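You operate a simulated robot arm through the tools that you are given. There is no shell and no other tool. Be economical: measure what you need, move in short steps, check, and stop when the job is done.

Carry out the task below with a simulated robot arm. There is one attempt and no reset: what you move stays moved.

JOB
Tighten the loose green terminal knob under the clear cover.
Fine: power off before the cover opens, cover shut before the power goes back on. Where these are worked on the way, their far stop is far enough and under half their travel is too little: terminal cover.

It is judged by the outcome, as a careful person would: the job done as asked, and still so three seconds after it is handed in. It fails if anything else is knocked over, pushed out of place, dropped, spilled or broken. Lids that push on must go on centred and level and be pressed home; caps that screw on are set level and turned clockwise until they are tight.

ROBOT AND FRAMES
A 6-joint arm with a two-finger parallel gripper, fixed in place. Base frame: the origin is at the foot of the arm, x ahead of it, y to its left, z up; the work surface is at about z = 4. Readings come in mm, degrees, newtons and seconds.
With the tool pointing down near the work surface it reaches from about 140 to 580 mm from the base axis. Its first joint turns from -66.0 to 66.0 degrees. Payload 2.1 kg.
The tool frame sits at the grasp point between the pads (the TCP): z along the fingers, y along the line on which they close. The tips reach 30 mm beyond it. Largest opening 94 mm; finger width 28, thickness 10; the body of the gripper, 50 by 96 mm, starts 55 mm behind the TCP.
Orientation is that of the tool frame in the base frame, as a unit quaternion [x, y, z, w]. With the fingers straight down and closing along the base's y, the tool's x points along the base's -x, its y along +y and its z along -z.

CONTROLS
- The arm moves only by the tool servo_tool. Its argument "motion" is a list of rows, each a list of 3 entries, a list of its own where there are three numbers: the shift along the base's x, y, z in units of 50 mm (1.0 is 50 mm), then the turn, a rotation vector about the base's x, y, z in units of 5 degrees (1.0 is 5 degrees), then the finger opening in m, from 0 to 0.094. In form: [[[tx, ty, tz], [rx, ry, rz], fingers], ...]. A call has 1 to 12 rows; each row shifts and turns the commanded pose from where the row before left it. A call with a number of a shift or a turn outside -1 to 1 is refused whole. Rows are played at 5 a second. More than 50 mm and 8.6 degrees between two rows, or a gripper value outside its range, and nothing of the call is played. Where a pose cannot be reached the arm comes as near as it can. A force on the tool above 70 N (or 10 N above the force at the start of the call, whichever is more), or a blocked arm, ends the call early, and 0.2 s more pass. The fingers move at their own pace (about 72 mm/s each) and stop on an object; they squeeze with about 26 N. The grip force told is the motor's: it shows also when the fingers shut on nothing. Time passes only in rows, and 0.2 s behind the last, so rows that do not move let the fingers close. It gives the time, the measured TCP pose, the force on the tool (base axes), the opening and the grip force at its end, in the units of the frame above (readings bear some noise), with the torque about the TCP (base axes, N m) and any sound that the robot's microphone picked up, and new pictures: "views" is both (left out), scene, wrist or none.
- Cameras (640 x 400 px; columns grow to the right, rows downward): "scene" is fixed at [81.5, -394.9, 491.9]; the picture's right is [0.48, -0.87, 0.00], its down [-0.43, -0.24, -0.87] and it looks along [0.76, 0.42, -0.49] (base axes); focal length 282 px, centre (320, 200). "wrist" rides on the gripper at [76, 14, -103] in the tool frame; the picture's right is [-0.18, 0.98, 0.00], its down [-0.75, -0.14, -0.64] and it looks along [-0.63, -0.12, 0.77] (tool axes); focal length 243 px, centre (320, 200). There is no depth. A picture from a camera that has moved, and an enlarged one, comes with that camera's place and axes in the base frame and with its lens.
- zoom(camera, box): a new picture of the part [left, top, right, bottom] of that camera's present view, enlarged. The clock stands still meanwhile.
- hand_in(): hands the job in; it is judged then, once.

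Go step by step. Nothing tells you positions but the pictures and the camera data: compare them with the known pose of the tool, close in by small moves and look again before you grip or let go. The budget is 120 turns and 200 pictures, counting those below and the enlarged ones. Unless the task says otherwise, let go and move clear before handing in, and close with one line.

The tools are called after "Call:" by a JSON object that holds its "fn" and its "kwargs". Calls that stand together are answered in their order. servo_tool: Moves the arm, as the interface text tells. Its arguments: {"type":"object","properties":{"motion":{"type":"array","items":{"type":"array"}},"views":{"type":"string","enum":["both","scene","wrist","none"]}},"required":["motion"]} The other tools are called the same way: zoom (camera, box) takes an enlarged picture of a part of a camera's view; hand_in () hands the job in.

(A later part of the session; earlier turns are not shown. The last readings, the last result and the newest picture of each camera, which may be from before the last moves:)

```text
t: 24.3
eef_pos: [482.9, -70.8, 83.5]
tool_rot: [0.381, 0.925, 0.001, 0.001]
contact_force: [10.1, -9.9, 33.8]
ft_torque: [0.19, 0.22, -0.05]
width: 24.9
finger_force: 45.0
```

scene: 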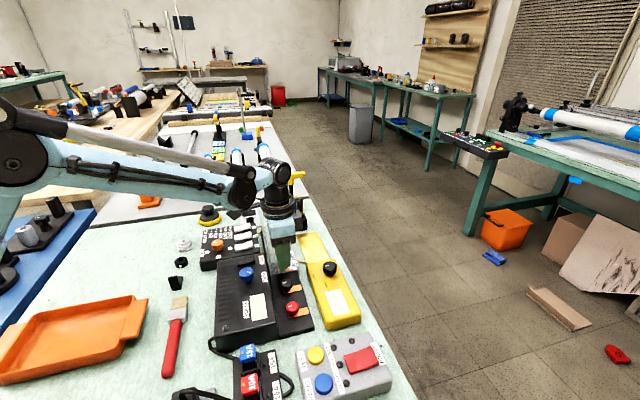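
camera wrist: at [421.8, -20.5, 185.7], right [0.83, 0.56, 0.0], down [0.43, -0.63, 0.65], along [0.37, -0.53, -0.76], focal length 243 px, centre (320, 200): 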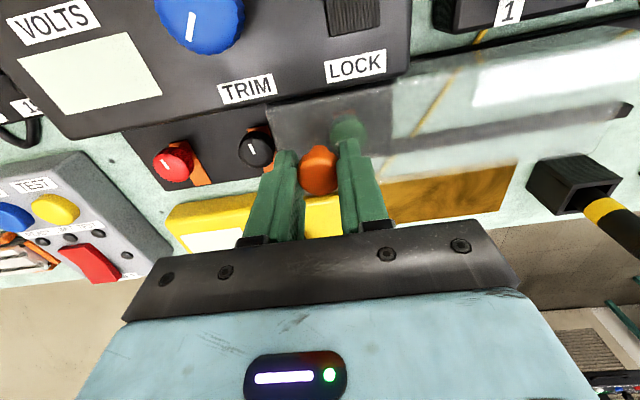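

Forces are moderate. I'll ease them a little and continue toward the stop.

Call:
{"fn": "servo_tool", "kwargs": {"motion": [[[0.01, -0.01, 0.012], [0, 0, 0], 0.0], [[0.12, 0.12, 0], [0, 0, 0], 0.0], [[0.12, 0.12, 0], [0, 0, 0], 0.0], [[0, 0, 0], [0, 0, 0], 0.0]]}}

Call:
{"fn": "zoom", "kwargs": {"camera": "wrist", "box": [220, 0, 640, 210]}}

Call:
{"fn": "zoom", "kwargs": {"camera": "scene", "box": [220, 170, 380, 330]}}

```text
t: 25.3
eef_pos: [494.2, -58.0, 83.0]
tool_rot: [0.382, 0.924, 0.002, 0.001]
contact_force: [-4.4, 5.4, 34.5]
ft_torque: [0.21, 0.27, -0.02]
width: 24.6
finger_force: 44.9
camera wrist: at [449.4, 5.6, 186.1], right [0.82, 0.57, 0.0], down [0.43, -0.63, 0.64], along [0.37, -0.53, -0.77], focal length 243 px, centre (320, 200)
```

scene: 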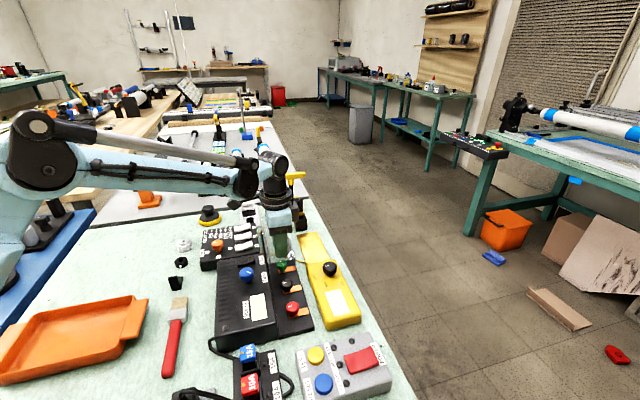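
wrist: 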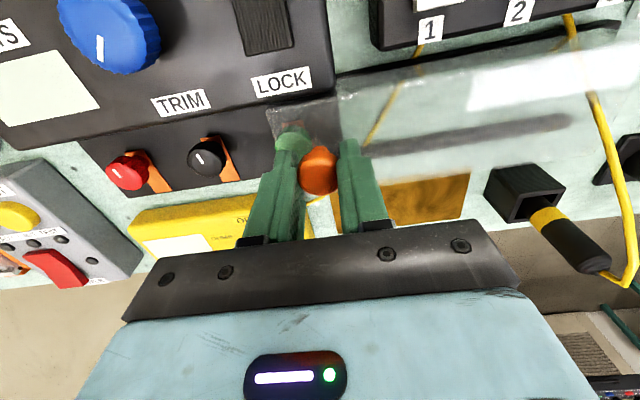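

```text
1.52 times, centred on (430, 105) of wrist
camera zoom: at [449.4, 5.6, 186.1], right [0.82, 0.57, 0.0], down [0.43, -0.63, 0.64], along [0.37, -0.53, -0.77], focal length 370 px, centre (152, 345)
```

zoom: 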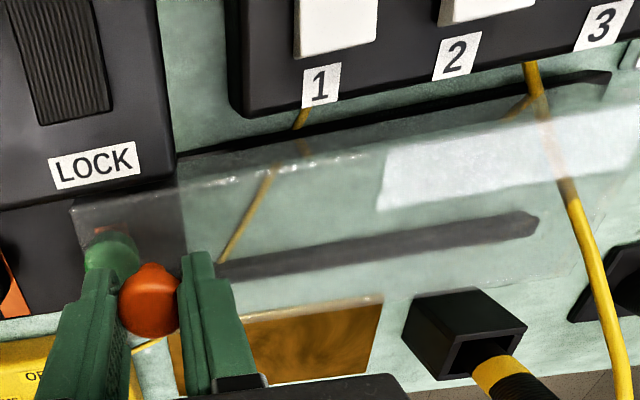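

```text
2.50 times, centred on (300, 250) of scene
camera zoom: at [81.4, -394.8, 492.0], right [0.48, -0.87, 0.0], down [-0.43, -0.24, -0.87], along [0.76, 0.42, -0.49], focal length 705 px, centre (370, 75)
```

zoom: 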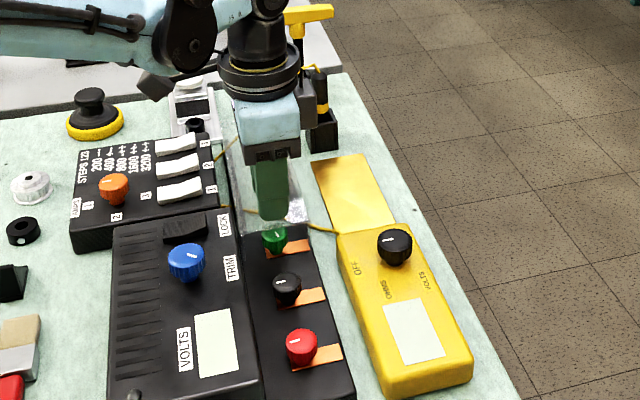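

The green knob is partly uncovered now. I'll continue gently to the stop.

Call:
{"fn": "servo_tool", "kwargs": {"motion": [[[0.0, 0.0, 0.012], [0, 0, 0], 0.0], [[0.12, 0.12, 0], [0, 0, 0], 0.0], [[0.12, 0.12, 0], [0, 0, 0], 0.0], [[0.12, 0.12, 0], [0, 0, 0], 0.0], [[0, 0, 0], [0, 0, 0], 0.0]]}}

Call:
{"fn": "zoom", "kwargs": {"camera": "wrist", "box": [220, 0, 640, 210]}}

```text
t: 26.5
eef_pos: [512.9, -39.7, 83.2]
tool_rot: [0.381, 0.924, 0.001, 0.0]
contact_force: [-15.8, 15.5, -11.1]
ft_torque: [0.25, 0.23, -0.04]
width: 24.7
finger_force: 45.2
camera wrist: at [467.5, 23.6, 186.0], right [0.82, 0.57, 0.0], down [0.43, -0.63, 0.64], along [0.36, -0.53, -0.77], focal length 243 px, centre (320, 200)
```

scene: 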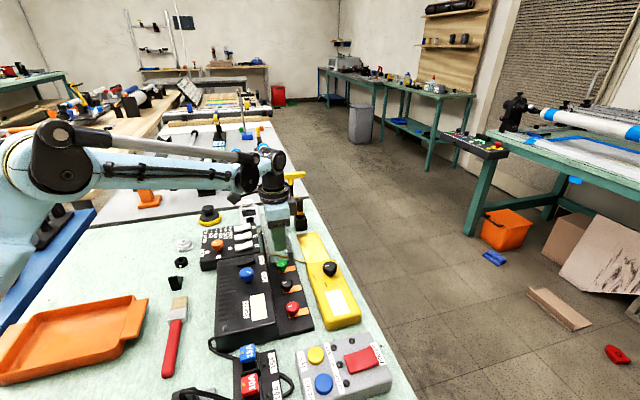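
wrist: 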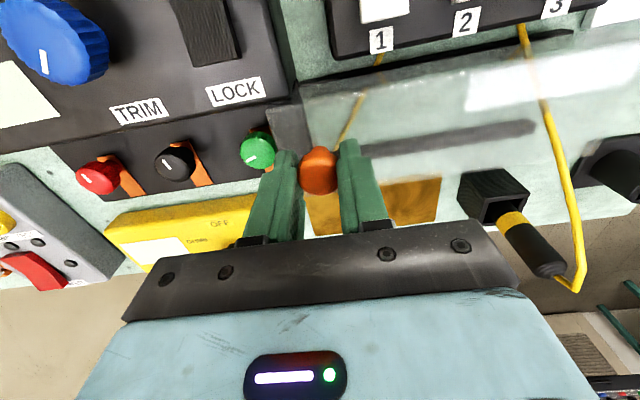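

```text
1.52 times, centred on (430, 105) of wrist
camera zoom: at [467.5, 23.6, 186.0], right [0.82, 0.57, 0.0], down [0.43, -0.63, 0.64], along [0.36, -0.53, -0.77], focal length 370 px, centre (152, 345)
```

zoom: 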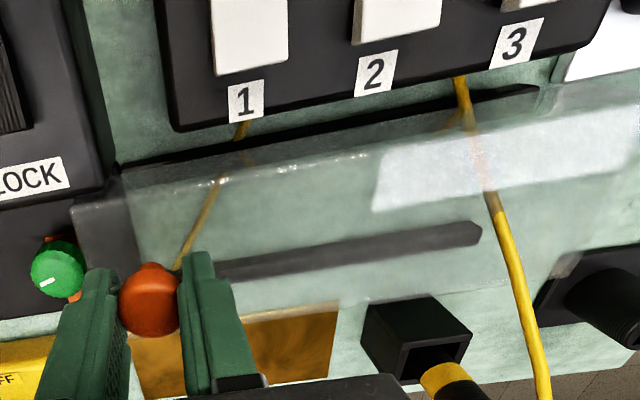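

The green knob is uncovered. I'll relieve the side load and go on to the stop for clearance.

Call:
{"fn": "servo_tool", "kwargs": {"motion": [[[-0.018, 0.018, 0.0], [0, 0, 0], 0.0], [[0.1, 0.103, 0], [0, 0, 0], 0.0], [[0.1, 0.103, 0], [0, 0, 0], 0.0], [[0.1, 0.103, 0], [0, 0, 0], 0.0], [[0, 0, 0], [0, 0, 0], 0.0]]}}

Call:
{"fn": "zoom", "kwargs": {"camera": "wrist", "box": [220, 0, 640, 210]}}

Call:
{"fn": "zoom", "kwargs": {"camera": "scene", "box": [220, 150, 380, 310]}}

```text
t: 27.3
eef_pos: [513.6, -40.6, 83.3]
tool_rot: [0.388, 0.921, -0.011, -0.01]
contact_force: [-14.5, -6.2, -6.6]
ft_torque: [-0.29, 0.15, 0.03]
width: 24.6
finger_force: 45.1
stopped in row 4: the force on the tool passed its limit at 78 N (the readings are from after the stop); the commanded pose is now the measured one
camera wrist: at [473.6, 27.0, 186.5], right [0.83, 0.55, -0.03], down [0.44, -0.63, 0.64], along [0.33, -0.54, -0.77], focal length 243 px, centre (320, 200)
```

scene: 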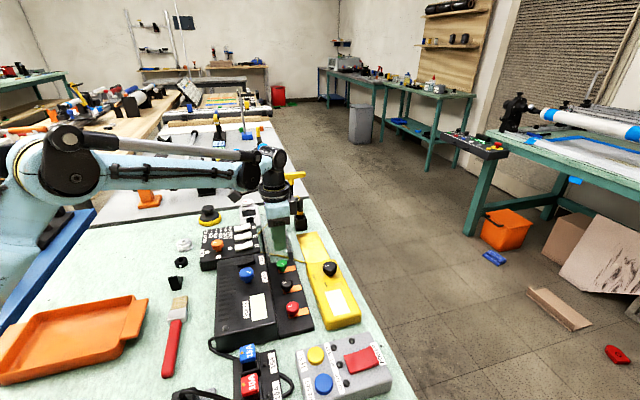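
wrist: 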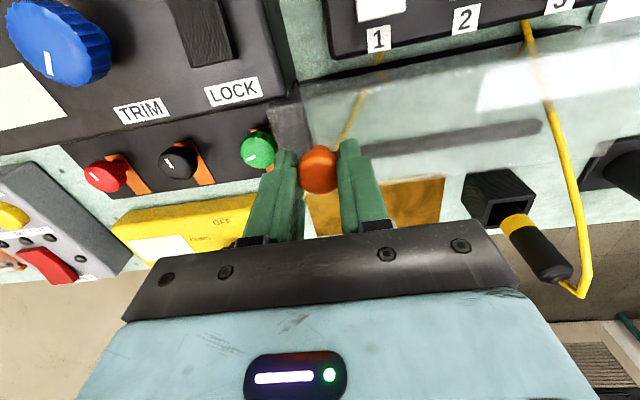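

```text
1.52 times, centred on (430, 105) of wrist
camera zoom: at [473.6, 27.0, 186.5], right [0.83, 0.55, -0.03], down [0.44, -0.63, 0.64], along [0.33, -0.54, -0.77], focal length 370 px, centre (152, 345)
```

zoom: 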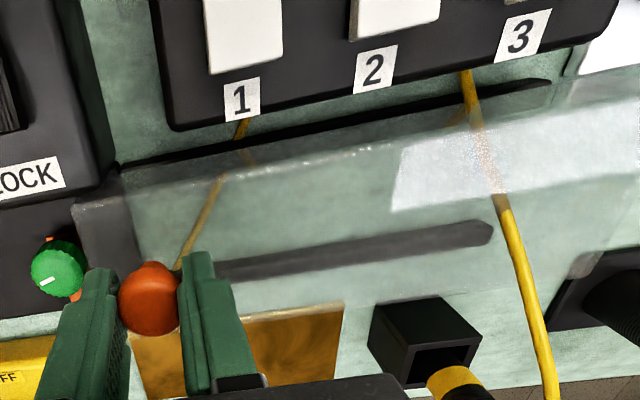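

```text
2.50 times, centred on (300, 230) of scene
camera zoom: at [81.6, -394.9, 491.9], right [0.48, -0.87, 0.0], down [-0.43, -0.24, -0.87], along [0.76, 0.42, -0.49], focal length 705 px, centre (370, 125)
```

zoom: 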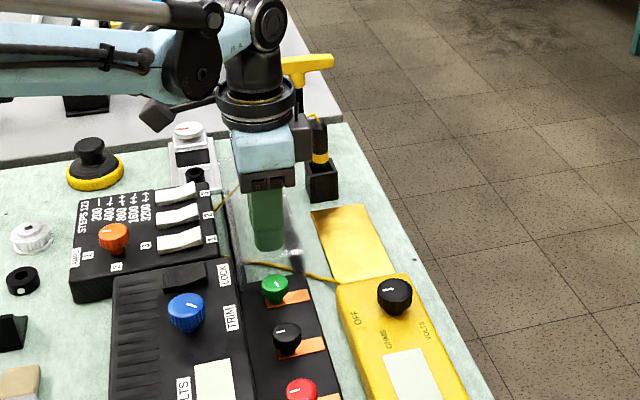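

The cover has hit its far stop. I'll let go of the handle, rise, and remove the small tilt.

Call:
{"fn": "servo_tool", "kwargs": {"motion": [[[0, 0, 0], [0, 0, 0], 0.05], [[0, 0, 0], [0, 0, 0], 0.05], [[0, 0, 0.4], [0, 0, 0], 0.05], [[0, 0, 0.6], [0.14, -0.31, 0.14], 0.05], [[0, 0, 0.4], [0, 0, 0], 0.05], [[-0.6, -0.5, 0.0], [0, 0, 0], 0.05], [[-0.6, -0.5, 0.0], [0, 0, 0], 0.05], [[0, 0, 0], [0, 0, 0], 0.05]]}}

Call:
{"fn": "zoom", "kwargs": {"camera": "wrist", "box": [220, 60, 460, 210]}}

Call:
{"fn": "zoom", "kwargs": {"camera": "scene", "box": [240, 220, 336, 280]}}

```text
t: 29.1
eef_pos: [454.3, -88.0, 154.1]
tool_rot: [0.382, 0.924, 0.001, 0.001]
contact_force: [-0.8, -0.3, 0.7]
ft_torque: [0.04, 0.02, 0.0]
width: 49.7
finger_force: 0.0
camera wrist: at [409.0, -24.1, 256.1], right [0.82, 0.57, 0.0], down [0.43, -0.63, 0.64], along [0.37, -0.53, -0.77], focal length 243 px, centre (320, 200)
```

scene: 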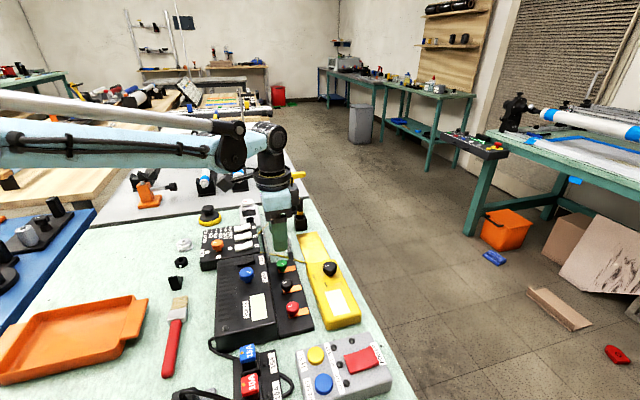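
wrist: 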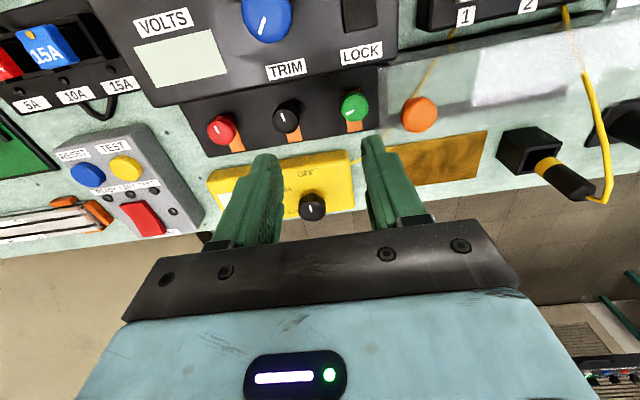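

```text
2.67 times, centred on (340, 135) of wrist
camera zoom: at [409.0, -24.1, 256.1], right [0.82, 0.57, 0.0], down [0.43, -0.63, 0.64], along [0.37, -0.53, -0.77], focal length 647 px, centre (267, 373)
```

zoom: 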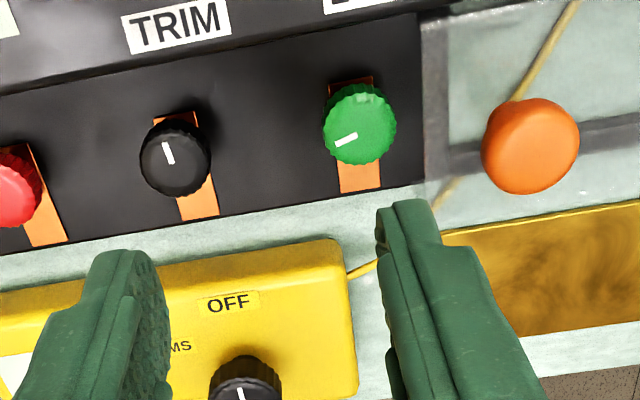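

```text
6.67 times, centred on (288, 250) of scene
camera zoom: at [81.5, -394.9, 491.9], right [0.48, -0.87, 0.0], down [-0.43, -0.24, -0.87], along [0.76, 0.42, -0.49], focal length 1880 px, centre (533, -133)
```

zoom: 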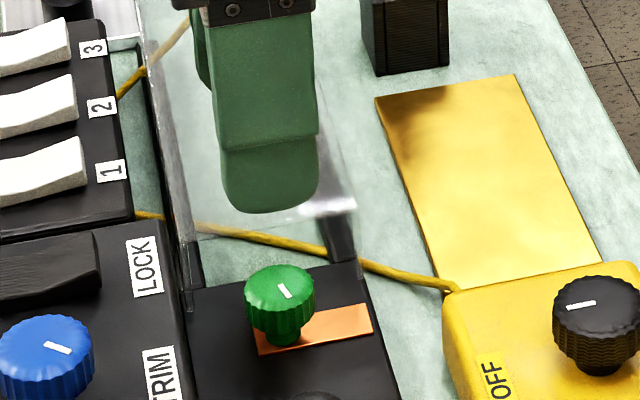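

The green knob is at about (482,−71), top z≈34, with its pointer about 105° counter-clockwise of the black and red ones. The cover edge is about 23 mm away, so I'll grip across the slide axis and turn clockwise in two bites of about 60°; first I'll yaw to +75° above it.

Call:
{"fn": "servo_tool", "kwargs": {"motion": [[[0.14, 0.08, 0], [0, 0, 1], 0.05], [[0.14, 0.08, 0], [0, 0, 1], 0.05], [[0.14, 0.08, 0], [0, 0, 1], 0.05], [[0.14, 0.1, 0], [0, 0, 1], 0.05], [[0, 0, 0], [0, 0, 1], 0.05], [[0, 0, 0], [0, 0, 1], 0.05], [[0, 0, 0], [0, 0, 1], 0.05], [[0, 0, 0], [0, 0, 1], 0.05], [[0, 0, 0], [0, 0, 1], 0.05], [[0, 0, 0], [0, 0, 1], 0.05], [[0, 0, 0], [0, 0, 1], 0.05], [[0, 0, 0], [0, 0, 1], 0.05]], "views": "none"}}

Call:
{"fn": "servo_tool", "kwargs": {"motion": [[[0, 0, 0], [0, 0, 1], 0.05], [[0, 0, 0], [0, 0, 1], 0.05], [[0, 0, 0], [0, 0, 1], 0.05], [[0, 0, 0], [0, 0, 1], 0.05], [[0, 0, 0], [0, 0, 1], 0.05], [[0, 0, 0], [0, 0, 1], 0.05], [[0, 0, -0.2], [0, 0, 1], 0.05], [[0, 0, -0.2], [0, 0, 1], 0.05], [[0, 0, -0.2], [0, 0, 1], 0.05], [[0, 0, -0.2], [0, 0, 1], 0.05], [[0, 0, 0], [0, 0, 1], 0.05], [[0, 0, 0], [0, 0, 1], 0.05]]}}

Call:
{"fn": "zoom", "kwargs": {"camera": "wrist", "box": [200, 60, 440, 210]}}

Call:
{"fn": "zoom", "kwargs": {"camera": "scene", "box": [240, 220, 336, 280]}}

```text
t: 31.7
eef_pos: [484.0, -70.8, 154.4]
tool_rot: [-0.132, 0.991, 0.001, 0.001]
contact_force: [-0.3, 0.5, 0.5]
ft_torque: [0.0, 0.01, 0.01]
width: 50.1
finger_force: 0.0
```

```text
t: 34.3
eef_pos: [484.8, -71.0, 114.2]
tool_rot: [-0.611, 0.792, 0.001, 0.0]
contact_force: [-0.2, -0.1, 0.2]
ft_torque: [0.02, -0.02, -0.02]
width: 49.9
finger_force: 0.0
camera wrist: at [450.1, -140.9, 215.7], right [-0.9, 0.43, 0.0], down [0.33, 0.69, 0.64], along [0.27, 0.58, -0.77], focal length 243 px, centre (320, 200)
```

scene: 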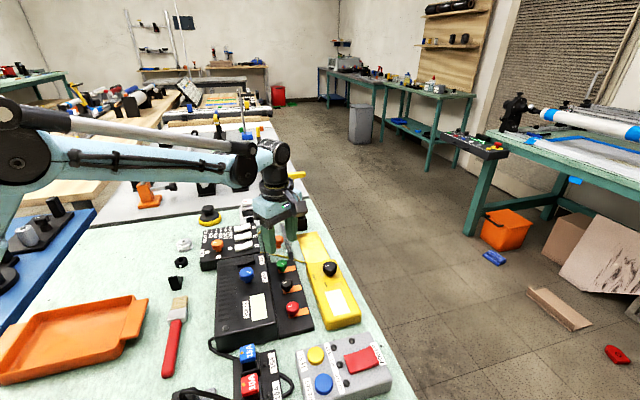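
wrist: 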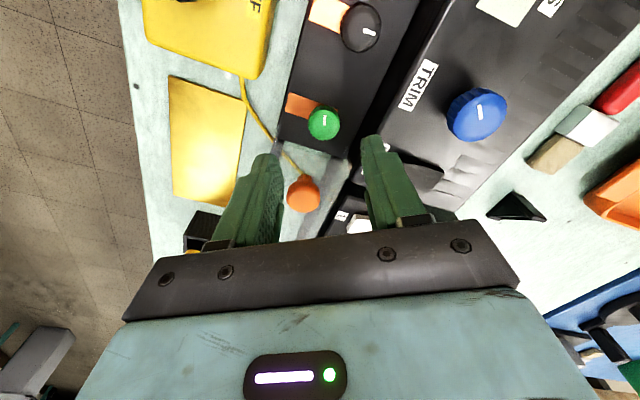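

```text
2.67 times, centred on (320, 135) of wrist
camera zoom: at [450.1, -140.9, 215.7], right [-0.9, 0.43, 0.0], down [0.33, 0.69, 0.64], along [0.27, 0.58, -0.77], focal length 647 px, centre (320, 373)
```

zoom: 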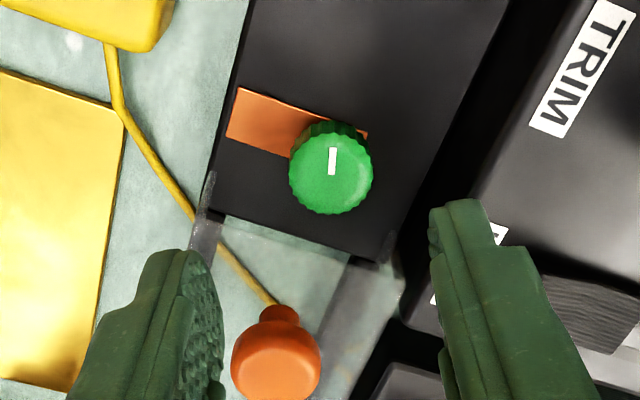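

```text
6.67 times, centred on (288, 250) of scene
camera zoom: at [81.5, -394.9, 491.9], right [0.48, -0.87, 0.0], down [-0.43, -0.24, -0.87], along [0.76, 0.42, -0.49], focal length 1880 px, centre (533, -133)
```

zoom: 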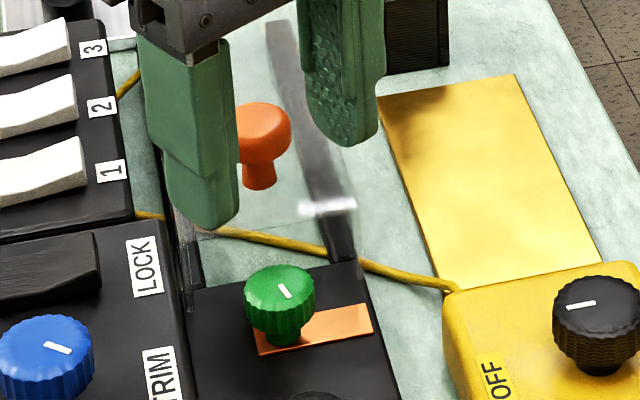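

I refine the knob to about (478,−72.5). I'll shift over and lower partway with a narrower opening, then check alignment.

Call:
{"fn": "servo_tool", "kwargs": {"motion": [[[-0.13, -0.03, 0], [0, 0, 0], 0.042], [[0, 0, -0.3], [0, 0, 0], 0.042], [[0, 0, -0.3], [0, 0, 0], 0.042], [[0, 0, 0], [0, 0, 0], 0.042]]}}

Call:
{"fn": "zoom", "kwargs": {"camera": "wrist", "box": [200, 60, 440, 210]}}

Call:
{"fn": "zoom", "kwargs": {"camera": "scene", "box": [240, 220, 336, 280]}}

```text
t: 35.3
eef_pos: [477.9, -71.8, 84.1]
tool_rot: [-0.61, 0.793, 0.001, 0.0]
contact_force: [-0.2, -0.2, -0.8]
ft_torque: [0.03, 0.0, 0.0]
width: 41.9
finger_force: 0.1
camera wrist: at [444.4, -142.3, 186.3], right [-0.9, 0.43, 0.0], down [0.33, 0.69, 0.64], along [0.28, 0.58, -0.77], focal length 243 px, centre (320, 200)
```

scene: 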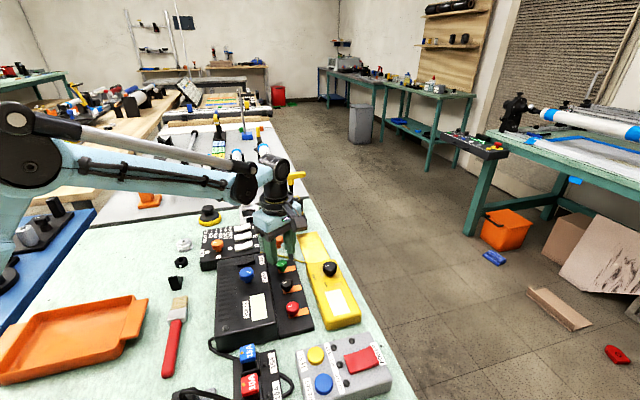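
wrist: 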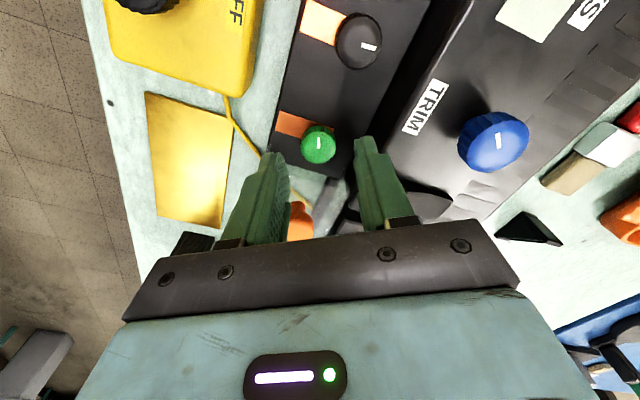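

```text
2.67 times, centred on (320, 135) of wrist
camera zoom: at [444.4, -142.3, 186.3], right [-0.9, 0.43, 0.0], down [0.33, 0.69, 0.64], along [0.28, 0.58, -0.77], focal length 647 px, centre (320, 373)
```

zoom: 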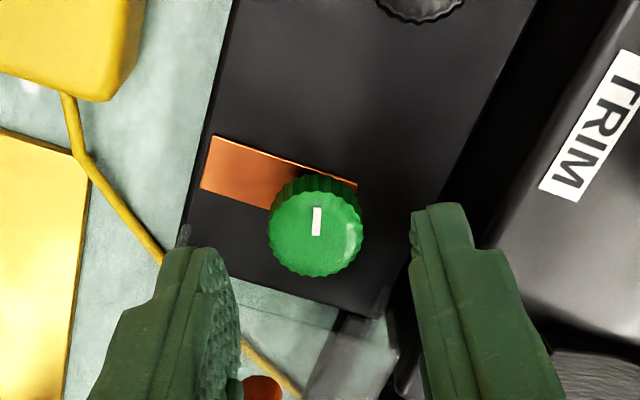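

```text
6.67 times, centred on (288, 250) of scene
camera zoom: at [81.5, -394.9, 491.9], right [0.48, -0.87, 0.0], down [-0.43, -0.24, -0.87], along [0.76, 0.42, -0.49], focal length 1880 px, centre (533, -133)
```

zoom: 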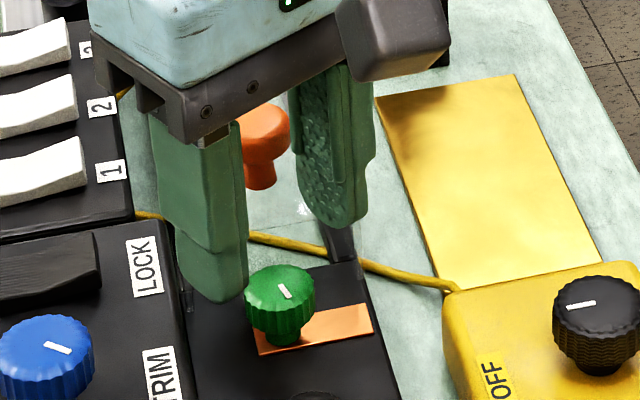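

The knob is centred. I'll narrow the opening to 35 mm and descend around it.

Call:
{"fn": "servo_tool", "kwargs": {"motion": [[[0.01, -0.025, -0.2], [0, 0, 0], 0.035], [[0, 0, -0.2], [0, 0, 0], 0.035], [[0, 0, -0.2], [0, 0, 0], 0.035], [[0, 0, 0], [0, 0, 0], 0.035]]}}

Call:
{"fn": "zoom", "kwargs": {"camera": "wrist", "box": [200, 60, 440, 210]}}

Call:
{"fn": "zoom", "kwargs": {"camera": "scene", "box": [240, 220, 336, 280]}}

```text
t: 35.8
eef_pos: [478.9, -73.1, 77.9]
tool_rot: [-0.609, 0.793, 0.001, 0.002]
contact_force: [-2.6, 0.4, 18.9]
ft_torque: [0.15, -0.38, 0.0]
width: 33.3
finger_force: 0.1
stopped in row 2: the force on the tool passed its limit at 103 N (the readings are from after the stop); the commanded pose is now the measured one
camera wrist: at [445.2, -143.5, 180.7], right [-0.9, 0.43, 0.0], down [0.33, 0.69, 0.65], along [0.28, 0.58, -0.76], focal length 243 px, centre (320, 200)
```

scene: 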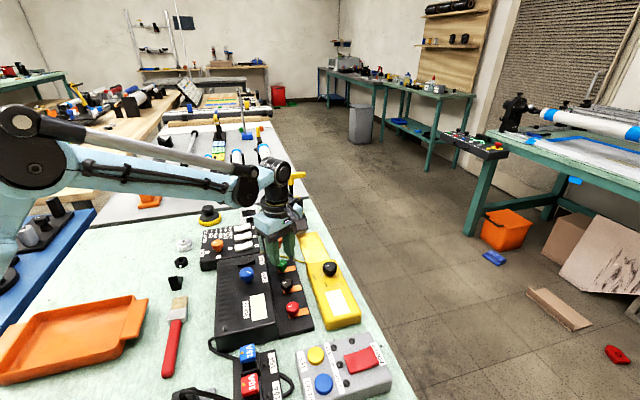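
wrist: 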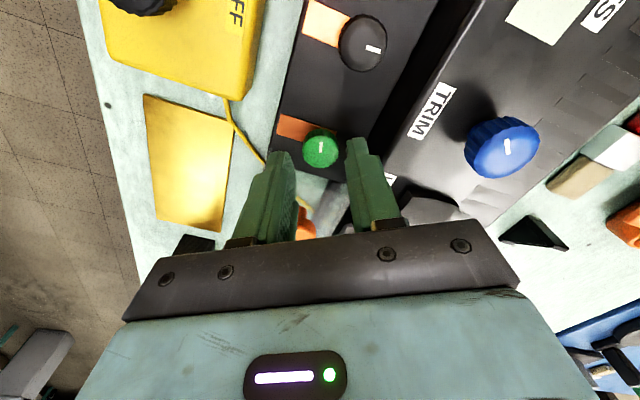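

```text
2.67 times, centred on (320, 135) of wrist
camera zoom: at [445.2, -143.5, 180.7], right [-0.9, 0.43, 0.0], down [0.33, 0.69, 0.65], along [0.28, 0.58, -0.76], focal length 647 px, centre (320, 373)
```

zoom: 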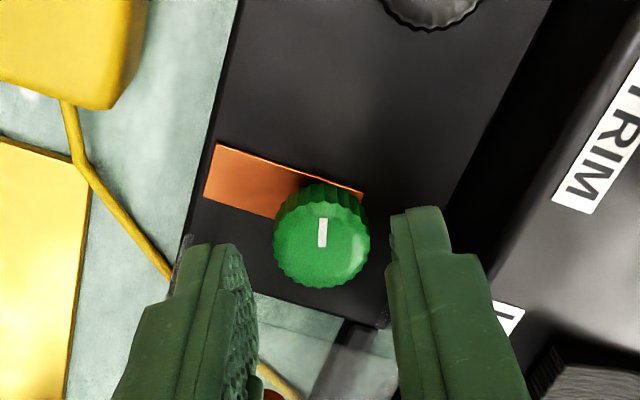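

```text
6.67 times, centred on (288, 250) of scene
camera zoom: at [81.4, -394.9, 491.9], right [0.48, -0.87, 0.0], down [-0.43, -0.24, -0.87], along [0.76, 0.42, -0.49], focal length 1880 px, centre (533, -133)
```

zoom: 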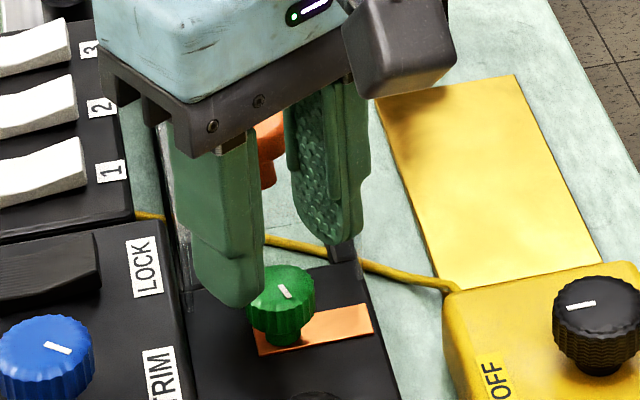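

The finger corner touched the cover's edge, which is about 20 mm from the knob and about 48 mm high. I'll rise and regrip with the pads offset 7 mm away from the cover, at yaw 65°.

Call:
{"fn": "servo_tool", "kwargs": {"motion": [[[0, 0, 0.3], [0, 0, 0], 0.035], [[-0.03, -0.066, 0], [0, 0, -1], 0.035], [[-0.03, -0.066, 0], [0, 0, -1], 0.035], [[0, 0, 0], [0, 0, 0], 0.035]]}}

Call:
{"fn": "zoom", "kwargs": {"camera": "wrist", "box": [200, 60, 440, 210]}}

Call:
{"fn": "zoom", "kwargs": {"camera": "scene", "box": [240, 210, 336, 270]}}

```text
t: 36.8
eef_pos: [475.9, -79.7, 93.6]
tool_rot: [-0.538, 0.843, 0.001, 0.002]
contact_force: [-1.2, 0.5, 0.0]
ft_torque: [-0.01, 0.01, -0.02]
width: 35.2
finger_force: 0.2
camera wrist: at [430.6, -143.1, 195.0], right [-0.81, 0.58, 0.0], down [0.44, 0.62, 0.65], along [0.38, 0.53, -0.76], focal length 243 px, centre (320, 200)
```

scene: 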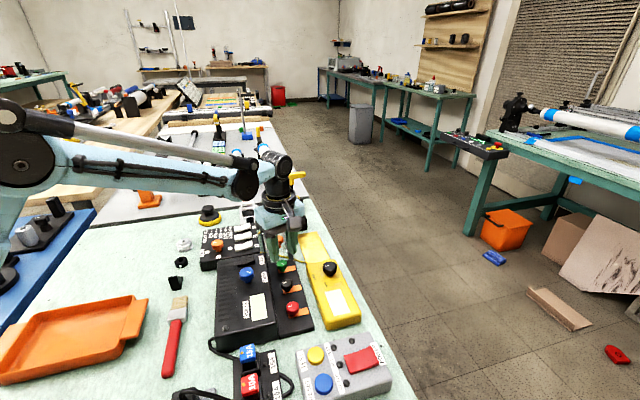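
wrist: 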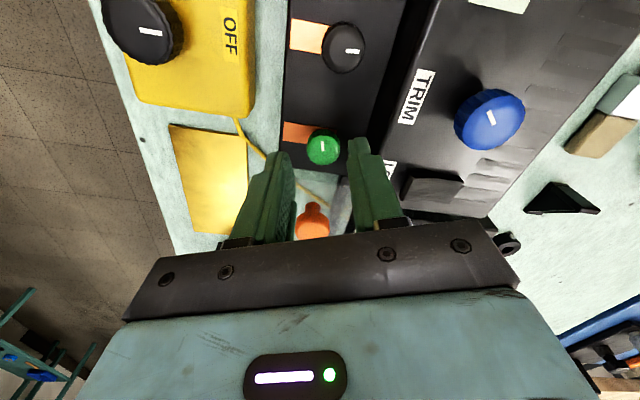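

```text
2.67 times, centred on (320, 135) of wrist
camera zoom: at [430.6, -143.1, 195.0], right [-0.81, 0.58, 0.0], down [0.44, 0.62, 0.65], along [0.38, 0.53, -0.76], focal length 647 px, centre (320, 373)
```

zoom: 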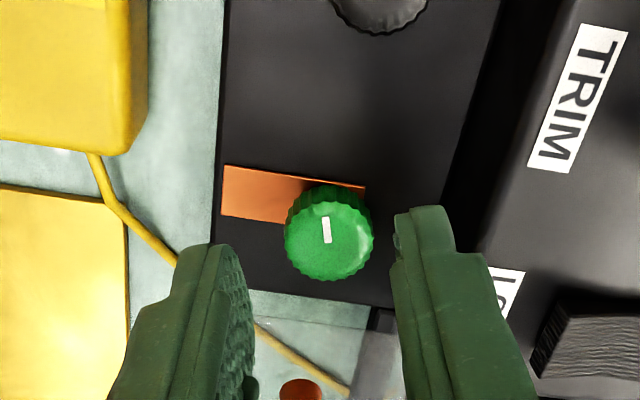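

```text
6.67 times, centred on (288, 240) of scene
camera zoom: at [81.5, -394.9, 491.9], right [0.48, -0.87, 0.0], down [-0.43, -0.24, -0.87], along [0.76, 0.42, -0.49], focal length 1880 px, centre (533, -67)
```

zoom: 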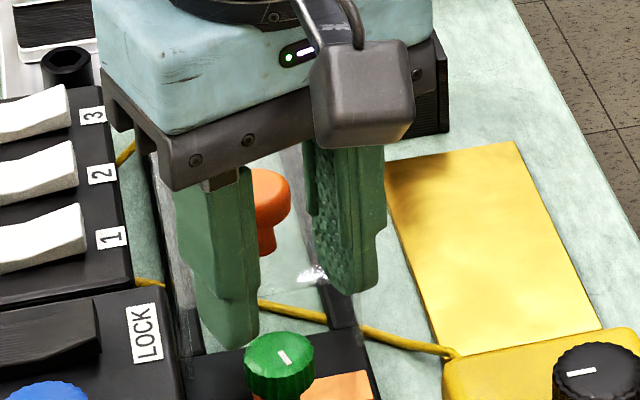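

Aligned, with the fingers clear of the cover edge. I'll descend around the knob.

Call:
{"fn": "servo_tool", "kwargs": {"motion": [[[0, 0.01, -0.2], [0, 0, 0], 0.035], [[0, 0, -0.2], [0, 0, 0], 0.035], [[0, 0, -0.2], [0, 0, 0], 0.035], [[0, 0, -0.2], [0, 0, 0], 0.035], [[0, 0, 0], [0, 0, 0], 0.035]]}}

Call:
{"fn": "zoom", "kwargs": {"camera": "wrist", "box": [200, 60, 440, 210]}}

Call:
{"fn": "zoom", "kwargs": {"camera": "scene", "box": [240, 220, 336, 280]}}

```text
t: 38.0
eef_pos: [477.8, -80.6, 51.9]
tool_rot: [-0.538, 0.843, 0.001, 0.002]
contact_force: [-0.4, 0.1, -1.1]
ft_torque: [-0.02, 0.01, -0.03]
width: 35.1
finger_force: 0.1
camera wrist: at [430.4, -143.0, 154.3], right [-0.81, 0.58, 0.0], down [0.44, 0.62, 0.65], along [0.37, 0.53, -0.76], focal length 243 px, centre (320, 200)
```

scene: 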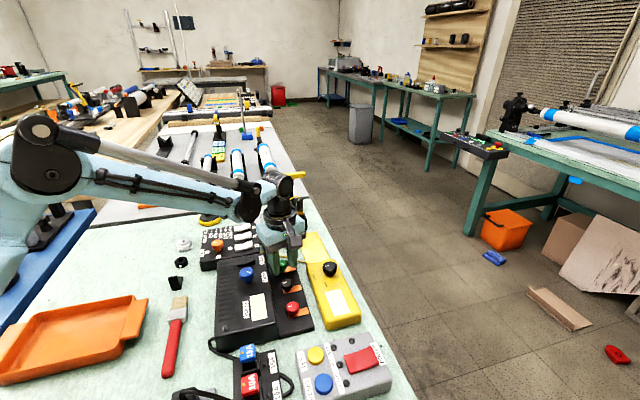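
wrist: 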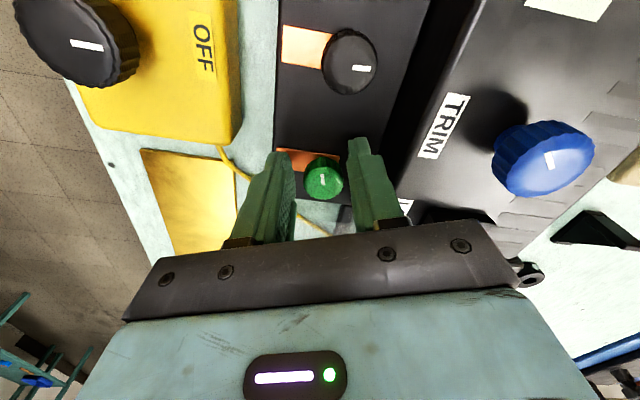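

```text
2.67 times, centred on (320, 135) of wrist
camera zoom: at [430.4, -143.0, 154.3], right [-0.81, 0.58, 0.0], down [0.44, 0.62, 0.65], along [0.37, 0.53, -0.76], focal length 647 px, centre (320, 373)
```

zoom: 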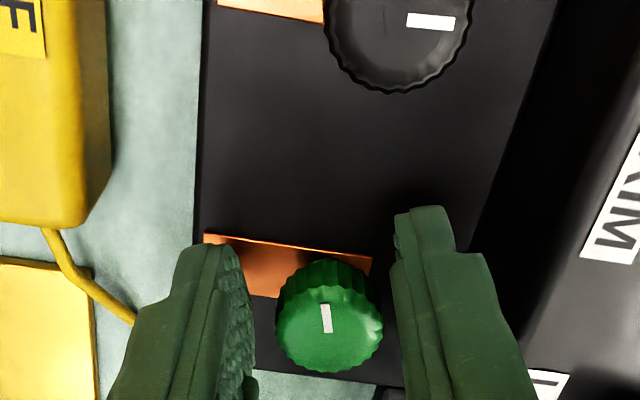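

```text
6.67 times, centred on (288, 250) of scene
camera zoom: at [81.5, -394.9, 491.9], right [0.48, -0.87, 0.0], down [-0.43, -0.24, -0.87], along [0.76, 0.42, -0.49], focal length 1880 px, centre (533, -133)
```

zoom: 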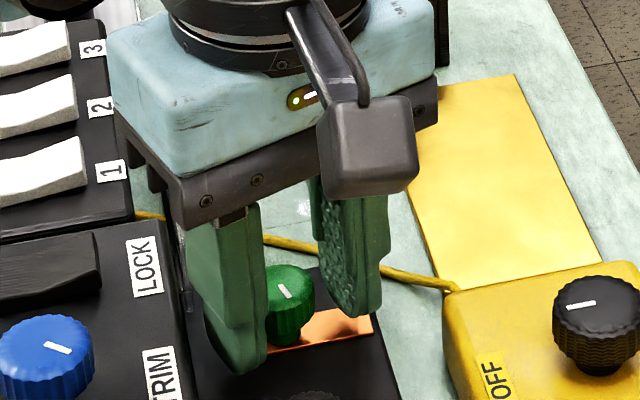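

The knob is between the pads. I'll close and check the grip.

Call:
{"fn": "servo_tool", "kwargs": {"motion": [[[0, 0, 0], [0, 0, 0], 0.0], [[0, 0, 0], [0, 0, 0], 0.0], [[0, 0, 0], [0, 0, 0], 0.0]], "views": "none"}}

Call:
{"fn": "servo_tool", "kwargs": {"motion": [[[-0.0113, 0.0059, 0], [0, 0, -1], 0], [[-0.0108, 0.0069, 0], [0, 0, -1], 0], [[-0.0101, 0.0078, 0], [0, 0, -1], 0], [[-0.0094, 0.0086, 0], [0, 0, -1], 0], [[0, 0, 0], [0, 0, 0], 0]]}}

Call:
{"fn": "zoom", "kwargs": {"camera": "wrist", "box": [200, 60, 440, 210]}}

Call:
{"fn": "zoom", "kwargs": {"camera": "scene", "box": [240, 220, 336, 280]}}

```text
t: 38.8
eef_pos: [476.0, -79.8, 52.0]
tool_rot: [-0.538, 0.843, 0.001, 0.003]
contact_force: [-4.6, 1.1, -6.4]
ft_torque: [0.1, 0.02, 0.05]
width: 24.1
finger_force: 45.0
```

```text
t: 40.0
eef_pos: [472.8, -77.3, 52.1]
tool_rot: [-0.384, 0.923, 0.001, 0.001]
contact_force: [-14.9, 7.8, -14.7]
ft_torque: [0.34, 0.14, 0.15]
width: 24.5
finger_force: 45.3
camera wrist: at [408.5, -121.6, 154.4], right [-0.57, 0.82, 0.0], down [0.63, 0.43, 0.65], along [0.53, 0.37, -0.76], focal length 243 px, centre (320, 200)
```

scene: 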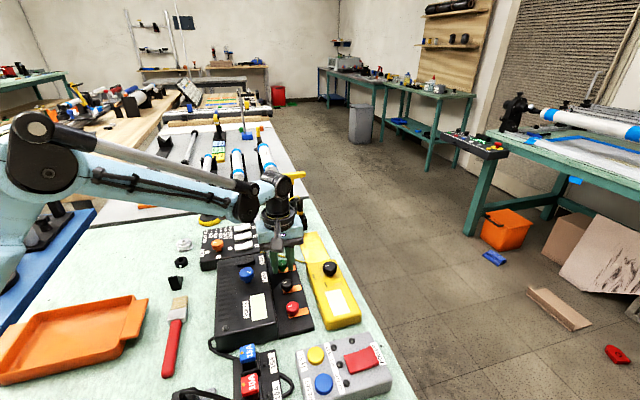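
wrist: 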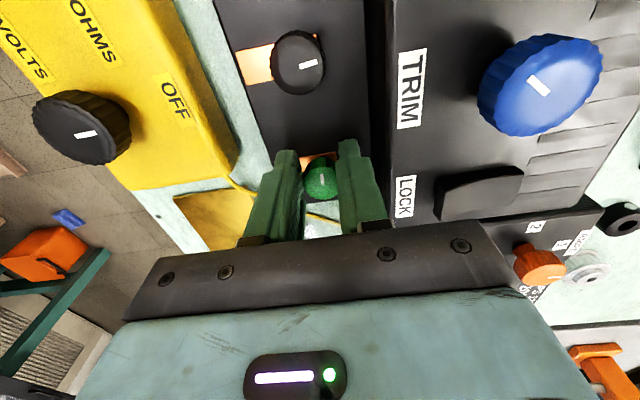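

```text
2.67 times, centred on (320, 135) of wrist
camera zoom: at [408.5, -121.6, 154.4], right [-0.57, 0.82, 0.0], down [0.63, 0.43, 0.65], along [0.53, 0.37, -0.76], focal length 647 px, centre (320, 373)
```

zoom: 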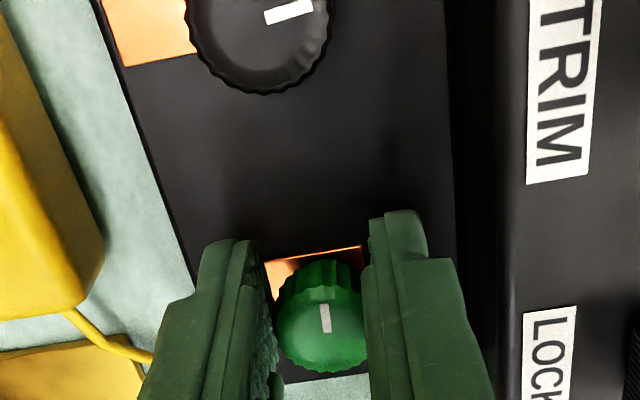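

```text
6.67 times, centred on (288, 250) of scene
camera zoom: at [81.6, -394.9, 491.9], right [0.48, -0.87, 0.0], down [-0.43, -0.24, -0.87], along [0.76, 0.42, -0.49], focal length 1880 px, centre (533, -133)
```

zoom: 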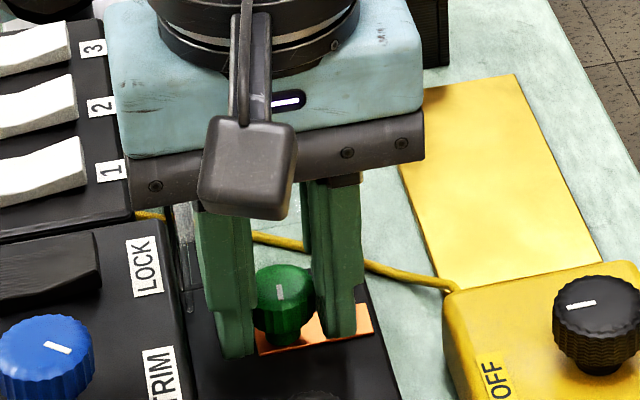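

The knob turns with the gripper. I'll continue clockwise and ease the side load.

Call:
{"fn": "servo_tool", "kwargs": {"motion": [[[-0.024, 0.018, 0], [0, 0, -1], 0], [[-0.0078, 0.0101, 0], [0, 0, -1], 0], [[-0.0069, 0.0108, 0], [0, 0, -1], 0], [[-0.0059, 0.0113, 0], [0, 0, -1], 0], [[-0.0049, 0.0118, 0], [0, 0, -1], 0], [[0, 0, 0], [0, 0, 0], 0]]}}

Call:
{"fn": "zoom", "kwargs": {"camera": "wrist", "box": [200, 60, 440, 210]}}

```text
t: 41.4
eef_pos: [470.5, -74.6, 52.4]
tool_rot: [-0.174, 0.985, 0.002, 0.001]
contact_force: [-14.8, 20.9, -19.0]
ft_torque: [0.2, 0.28, 0.23]
width: 24.2
finger_force: 45.1
camera wrist: at [393.7, -87.0, 154.6], right [-0.17, 0.99, 0.0], down [0.76, 0.12, 0.64], along [0.63, 0.11, -0.77], focal length 243 px, centre (320, 200)
```

scene: 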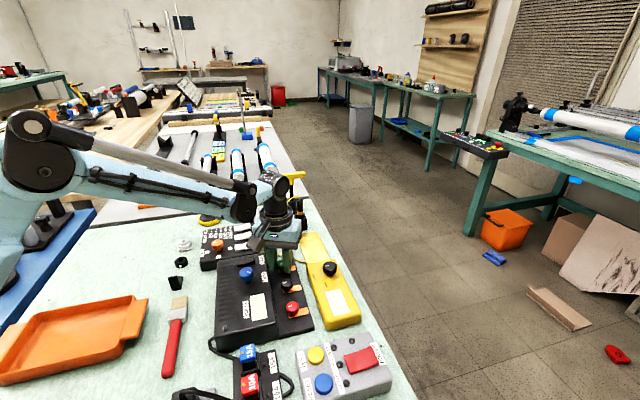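
wrist: 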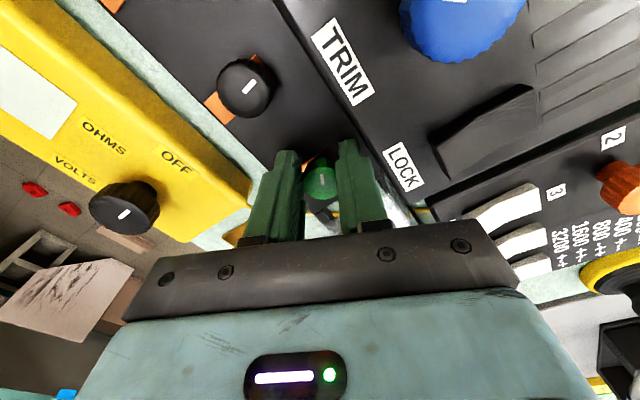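

```text
2.67 times, centred on (320, 135) of wrist
camera zoom: at [393.7, -87.0, 154.6], right [-0.17, 0.99, 0.0], down [0.76, 0.12, 0.64], along [0.63, 0.11, -0.77], focal length 647 px, centre (320, 373)
```

zoom: 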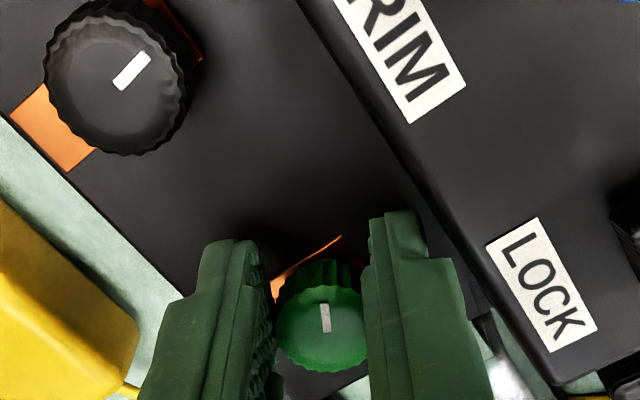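

The knob has turned 45° with about 55° left to match the others. I'll open, rotate back in place around the knob, and regrip.

Call:
{"fn": "servo_tool", "kwargs": {"motion": [[[0, 0, 0], [0, 0, 0], 0.033], [[0, 0, 0], [0, 0, 0], 0.033], [[0.0049, -0.0118, 0], [0, 0, 1], 0.033], [[0.0059, -0.0113, 0], [0, 0, 1], 0.033], [[0.0069, -0.0108, 0], [0, 0, 1], 0.033], [[0.0078, -0.0101, 0], [0, 0, 1], 0.033], [[0.0086, -0.0094, 0], [0, 0, 1], 0.033], [[0.0094, -0.0086, 0], [0, 0, 1], 0.033], [[0.0101, -0.0078, 0], [0, 0, 1], 0.033], [[0.0108, -0.0069, 0], [0, 0, 1], 0.033], [[0.0113, -0.0059, 0], [0, 0, 1], 0.033], [[0, 0, 0], [0, 0, 0], 0.033]], "views": "wrist"}}

Call:
{"fn": "zoom", "kwargs": {"camera": "wrist", "box": [200, 60, 440, 210]}}

```text
t: 44.0
eef_pos: [475.3, -79.0, 53.6]
tool_rot: [-0.538, 0.843, 0.001, 0.002]
contact_force: [0.3, 0.3, 0.0]
ft_torque: [-0.01, 0.04, 0.01]
width: 33.0
finger_force: 0.0
camera wrist: at [429.6, -142.5, 154.7], right [-0.81, 0.58, 0.0], down [0.44, 0.62, 0.65], along [0.37, 0.53, -0.76], focal length 243 px, centre (320, 200)
```

wrist: 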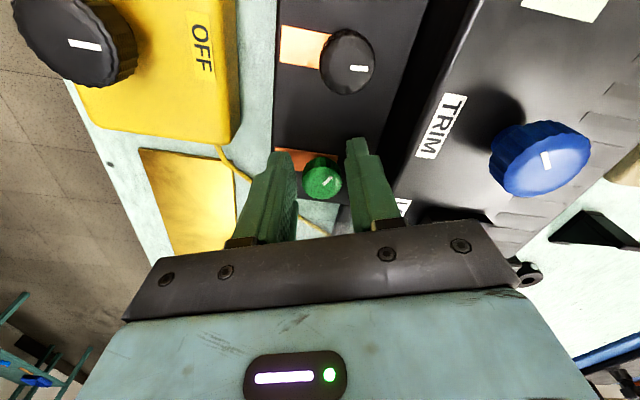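

```text
2.67 times, centred on (320, 135) of wrist
camera zoom: at [429.6, -142.5, 154.7], right [-0.81, 0.58, 0.0], down [0.44, 0.62, 0.65], along [0.37, 0.53, -0.76], focal length 647 px, centre (320, 373)
```

zoom: 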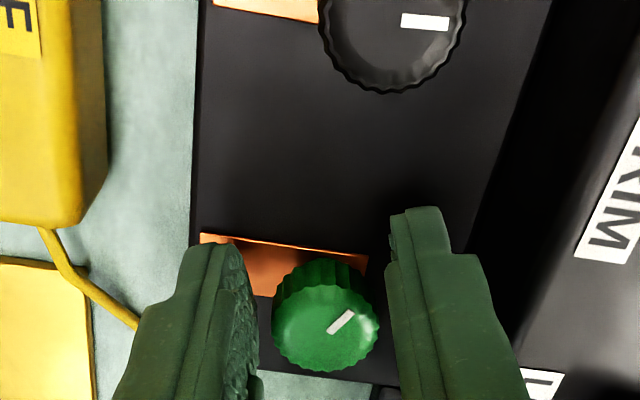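

The pointer now needs roughly 45–50° more. I'll regrip and turn clockwise again, watching torque.

Call:
{"fn": "servo_tool", "kwargs": {"motion": [[[0, 0, -0.03], [0, 0, 0], 0.033], [[0, 0, 0], [0, 0, 0], 0.0], [[0, 0, 0], [0, 0, 0], 0.0], [[-0.014, 0.007, 0], [0, 0, -1], 0], [[-0.0135, 0.0082, 0], [0, 0, -1], 0], [[-0.0125, 0.0092, 0], [0, 0, -1], 0], [[-0.0117, 0.01, 0], [0, 0, -1], 0], [[-0.0107, 0.0118, 0], [0, 0, -1], 0], [[-0.0098, 0.0125, 0], [0, 0, -1], 0], [[0, 0, 0], [0, 0, 0], 0]], "views": "none"}}

Call:
{"fn": "servo_tool", "kwargs": {"motion": [[[-0.0069, 0.0128, 0], [0, 0, -1], 0], [[-0.0059, 0.0133, 0], [0, 0, -1], 0], [[0, 0, 0], [0, 0, 0], 0]], "views": "wrist"}}

Call:
{"fn": "zoom", "kwargs": {"camera": "wrist", "box": [200, 60, 440, 210]}}

```text
t: 46.2
eef_pos: [472.6, -76.3, 51.0]
tool_rot: [-0.3, 0.954, 0.0, 0.003]
contact_force: [5.7, -6.1, 15.9]
ft_torque: [-0.02, -0.19, -0.1]
width: 24.1
finger_force: 44.6
```

```text
t: 47.0
eef_pos: [472.6, -74.3, 50.0]
tool_rot: [-0.216, 0.976, 0.001, 0.002]
contact_force: [4.3, -4.2, 3.7]
ft_torque: [-0.09, -0.11, -0.11]
width: 24.1
finger_force: 45.2
camera wrist: at [395.0, -93.9, 153.3], right [-0.25, 0.97, 0.0], down [0.74, 0.19, 0.65], along [0.63, 0.16, -0.76], focal length 243 px, centre (320, 200)
```

wrist: 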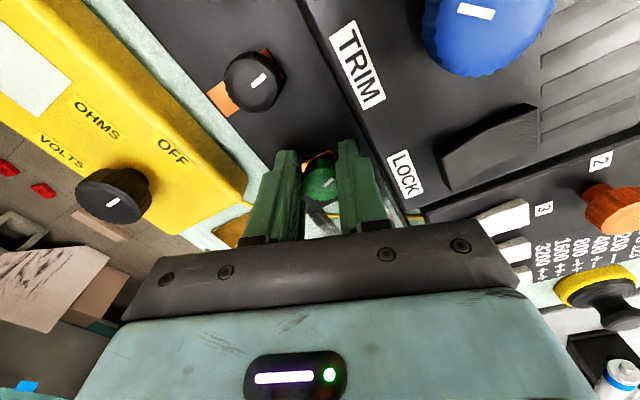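

```text
2.67 times, centred on (320, 135) of wrist
camera zoom: at [395.0, -93.9, 153.3], right [-0.25, 0.97, 0.0], down [0.74, 0.19, 0.65], along [0.63, 0.16, -0.76], focal length 647 px, centre (320, 373)
```

zoom: 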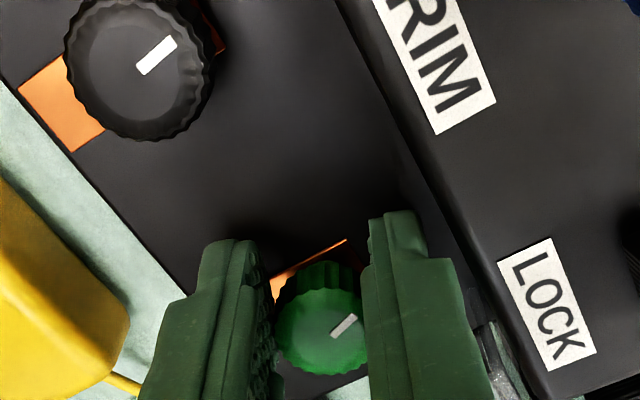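

The pointer is nearly parallel to the black one. I'll turn a bit further to feel for the stop.

Call:
{"fn": "servo_tool", "kwargs": {"motion": [[[-0.0049, 0.0128, 0], [0, 0, -1], 0], [[0, 0, 0], [0, 0, 0], 0]], "views": "none"}}

Call:
{"fn": "servo_tool", "kwargs": {"motion": [[[-0.0038, 0.0122, 0], [0, 0, -1], 0], [[0, 0, 0], [0, 0, 0], 0]], "views": "wrist"}}

Call:
{"fn": "zoom", "kwargs": {"camera": "wrist", "box": [200, 60, 440, 210]}}

```text
t: 47.6
eef_pos: [471.8, -73.7, 50.4]
tool_rot: [-0.174, 0.985, 0.0, 0.003]
contact_force: [0.8, -0.1, -0.7]
ft_torque: [-0.01, -0.06, 0.03]
width: 24.1
finger_force: 44.4
```

```text
t: 48.2
eef_pos: [470.7, -73.3, 50.5]
tool_rot: [-0.132, 0.991, 0.001, 0.002]
contact_force: [-11.9, 1.4, 14.5]
ft_torque: [0.49, -0.74, 0.03]
width: 24.0
finger_force: 44.9
camera wrist: at [392.4, -79.1, 153.5], right [-0.08, 1.0, 0.0], down [0.76, 0.06, 0.64], along [0.64, 0.05, -0.76], focal length 243 px, centre (320, 200)
```

wrist: 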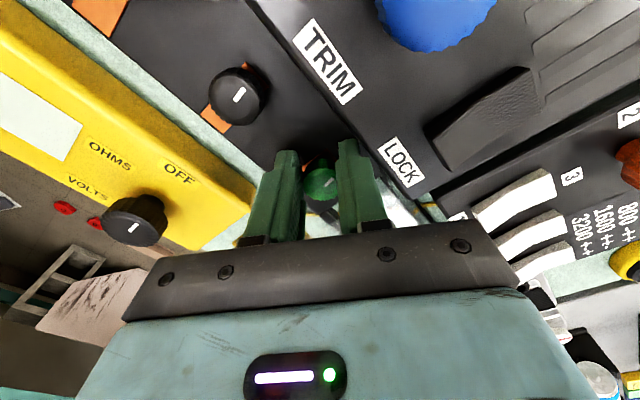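

```text
2.67 times, centred on (320, 135) of wrist
camera zoom: at [392.4, -79.1, 153.5], right [-0.08, 1.0, 0.0], down [0.76, 0.06, 0.64], along [0.64, 0.05, -0.76], focal length 647 px, centre (320, 373)
```

zoom: 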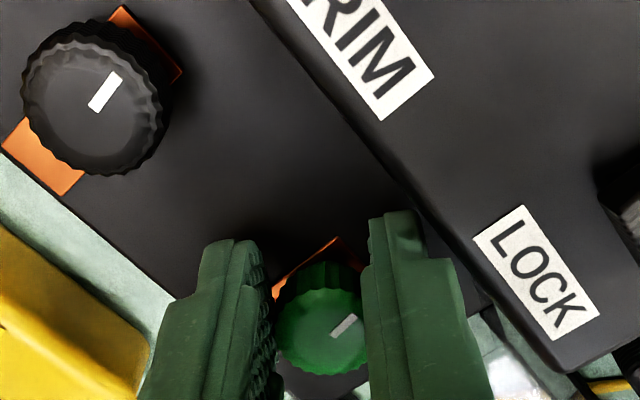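

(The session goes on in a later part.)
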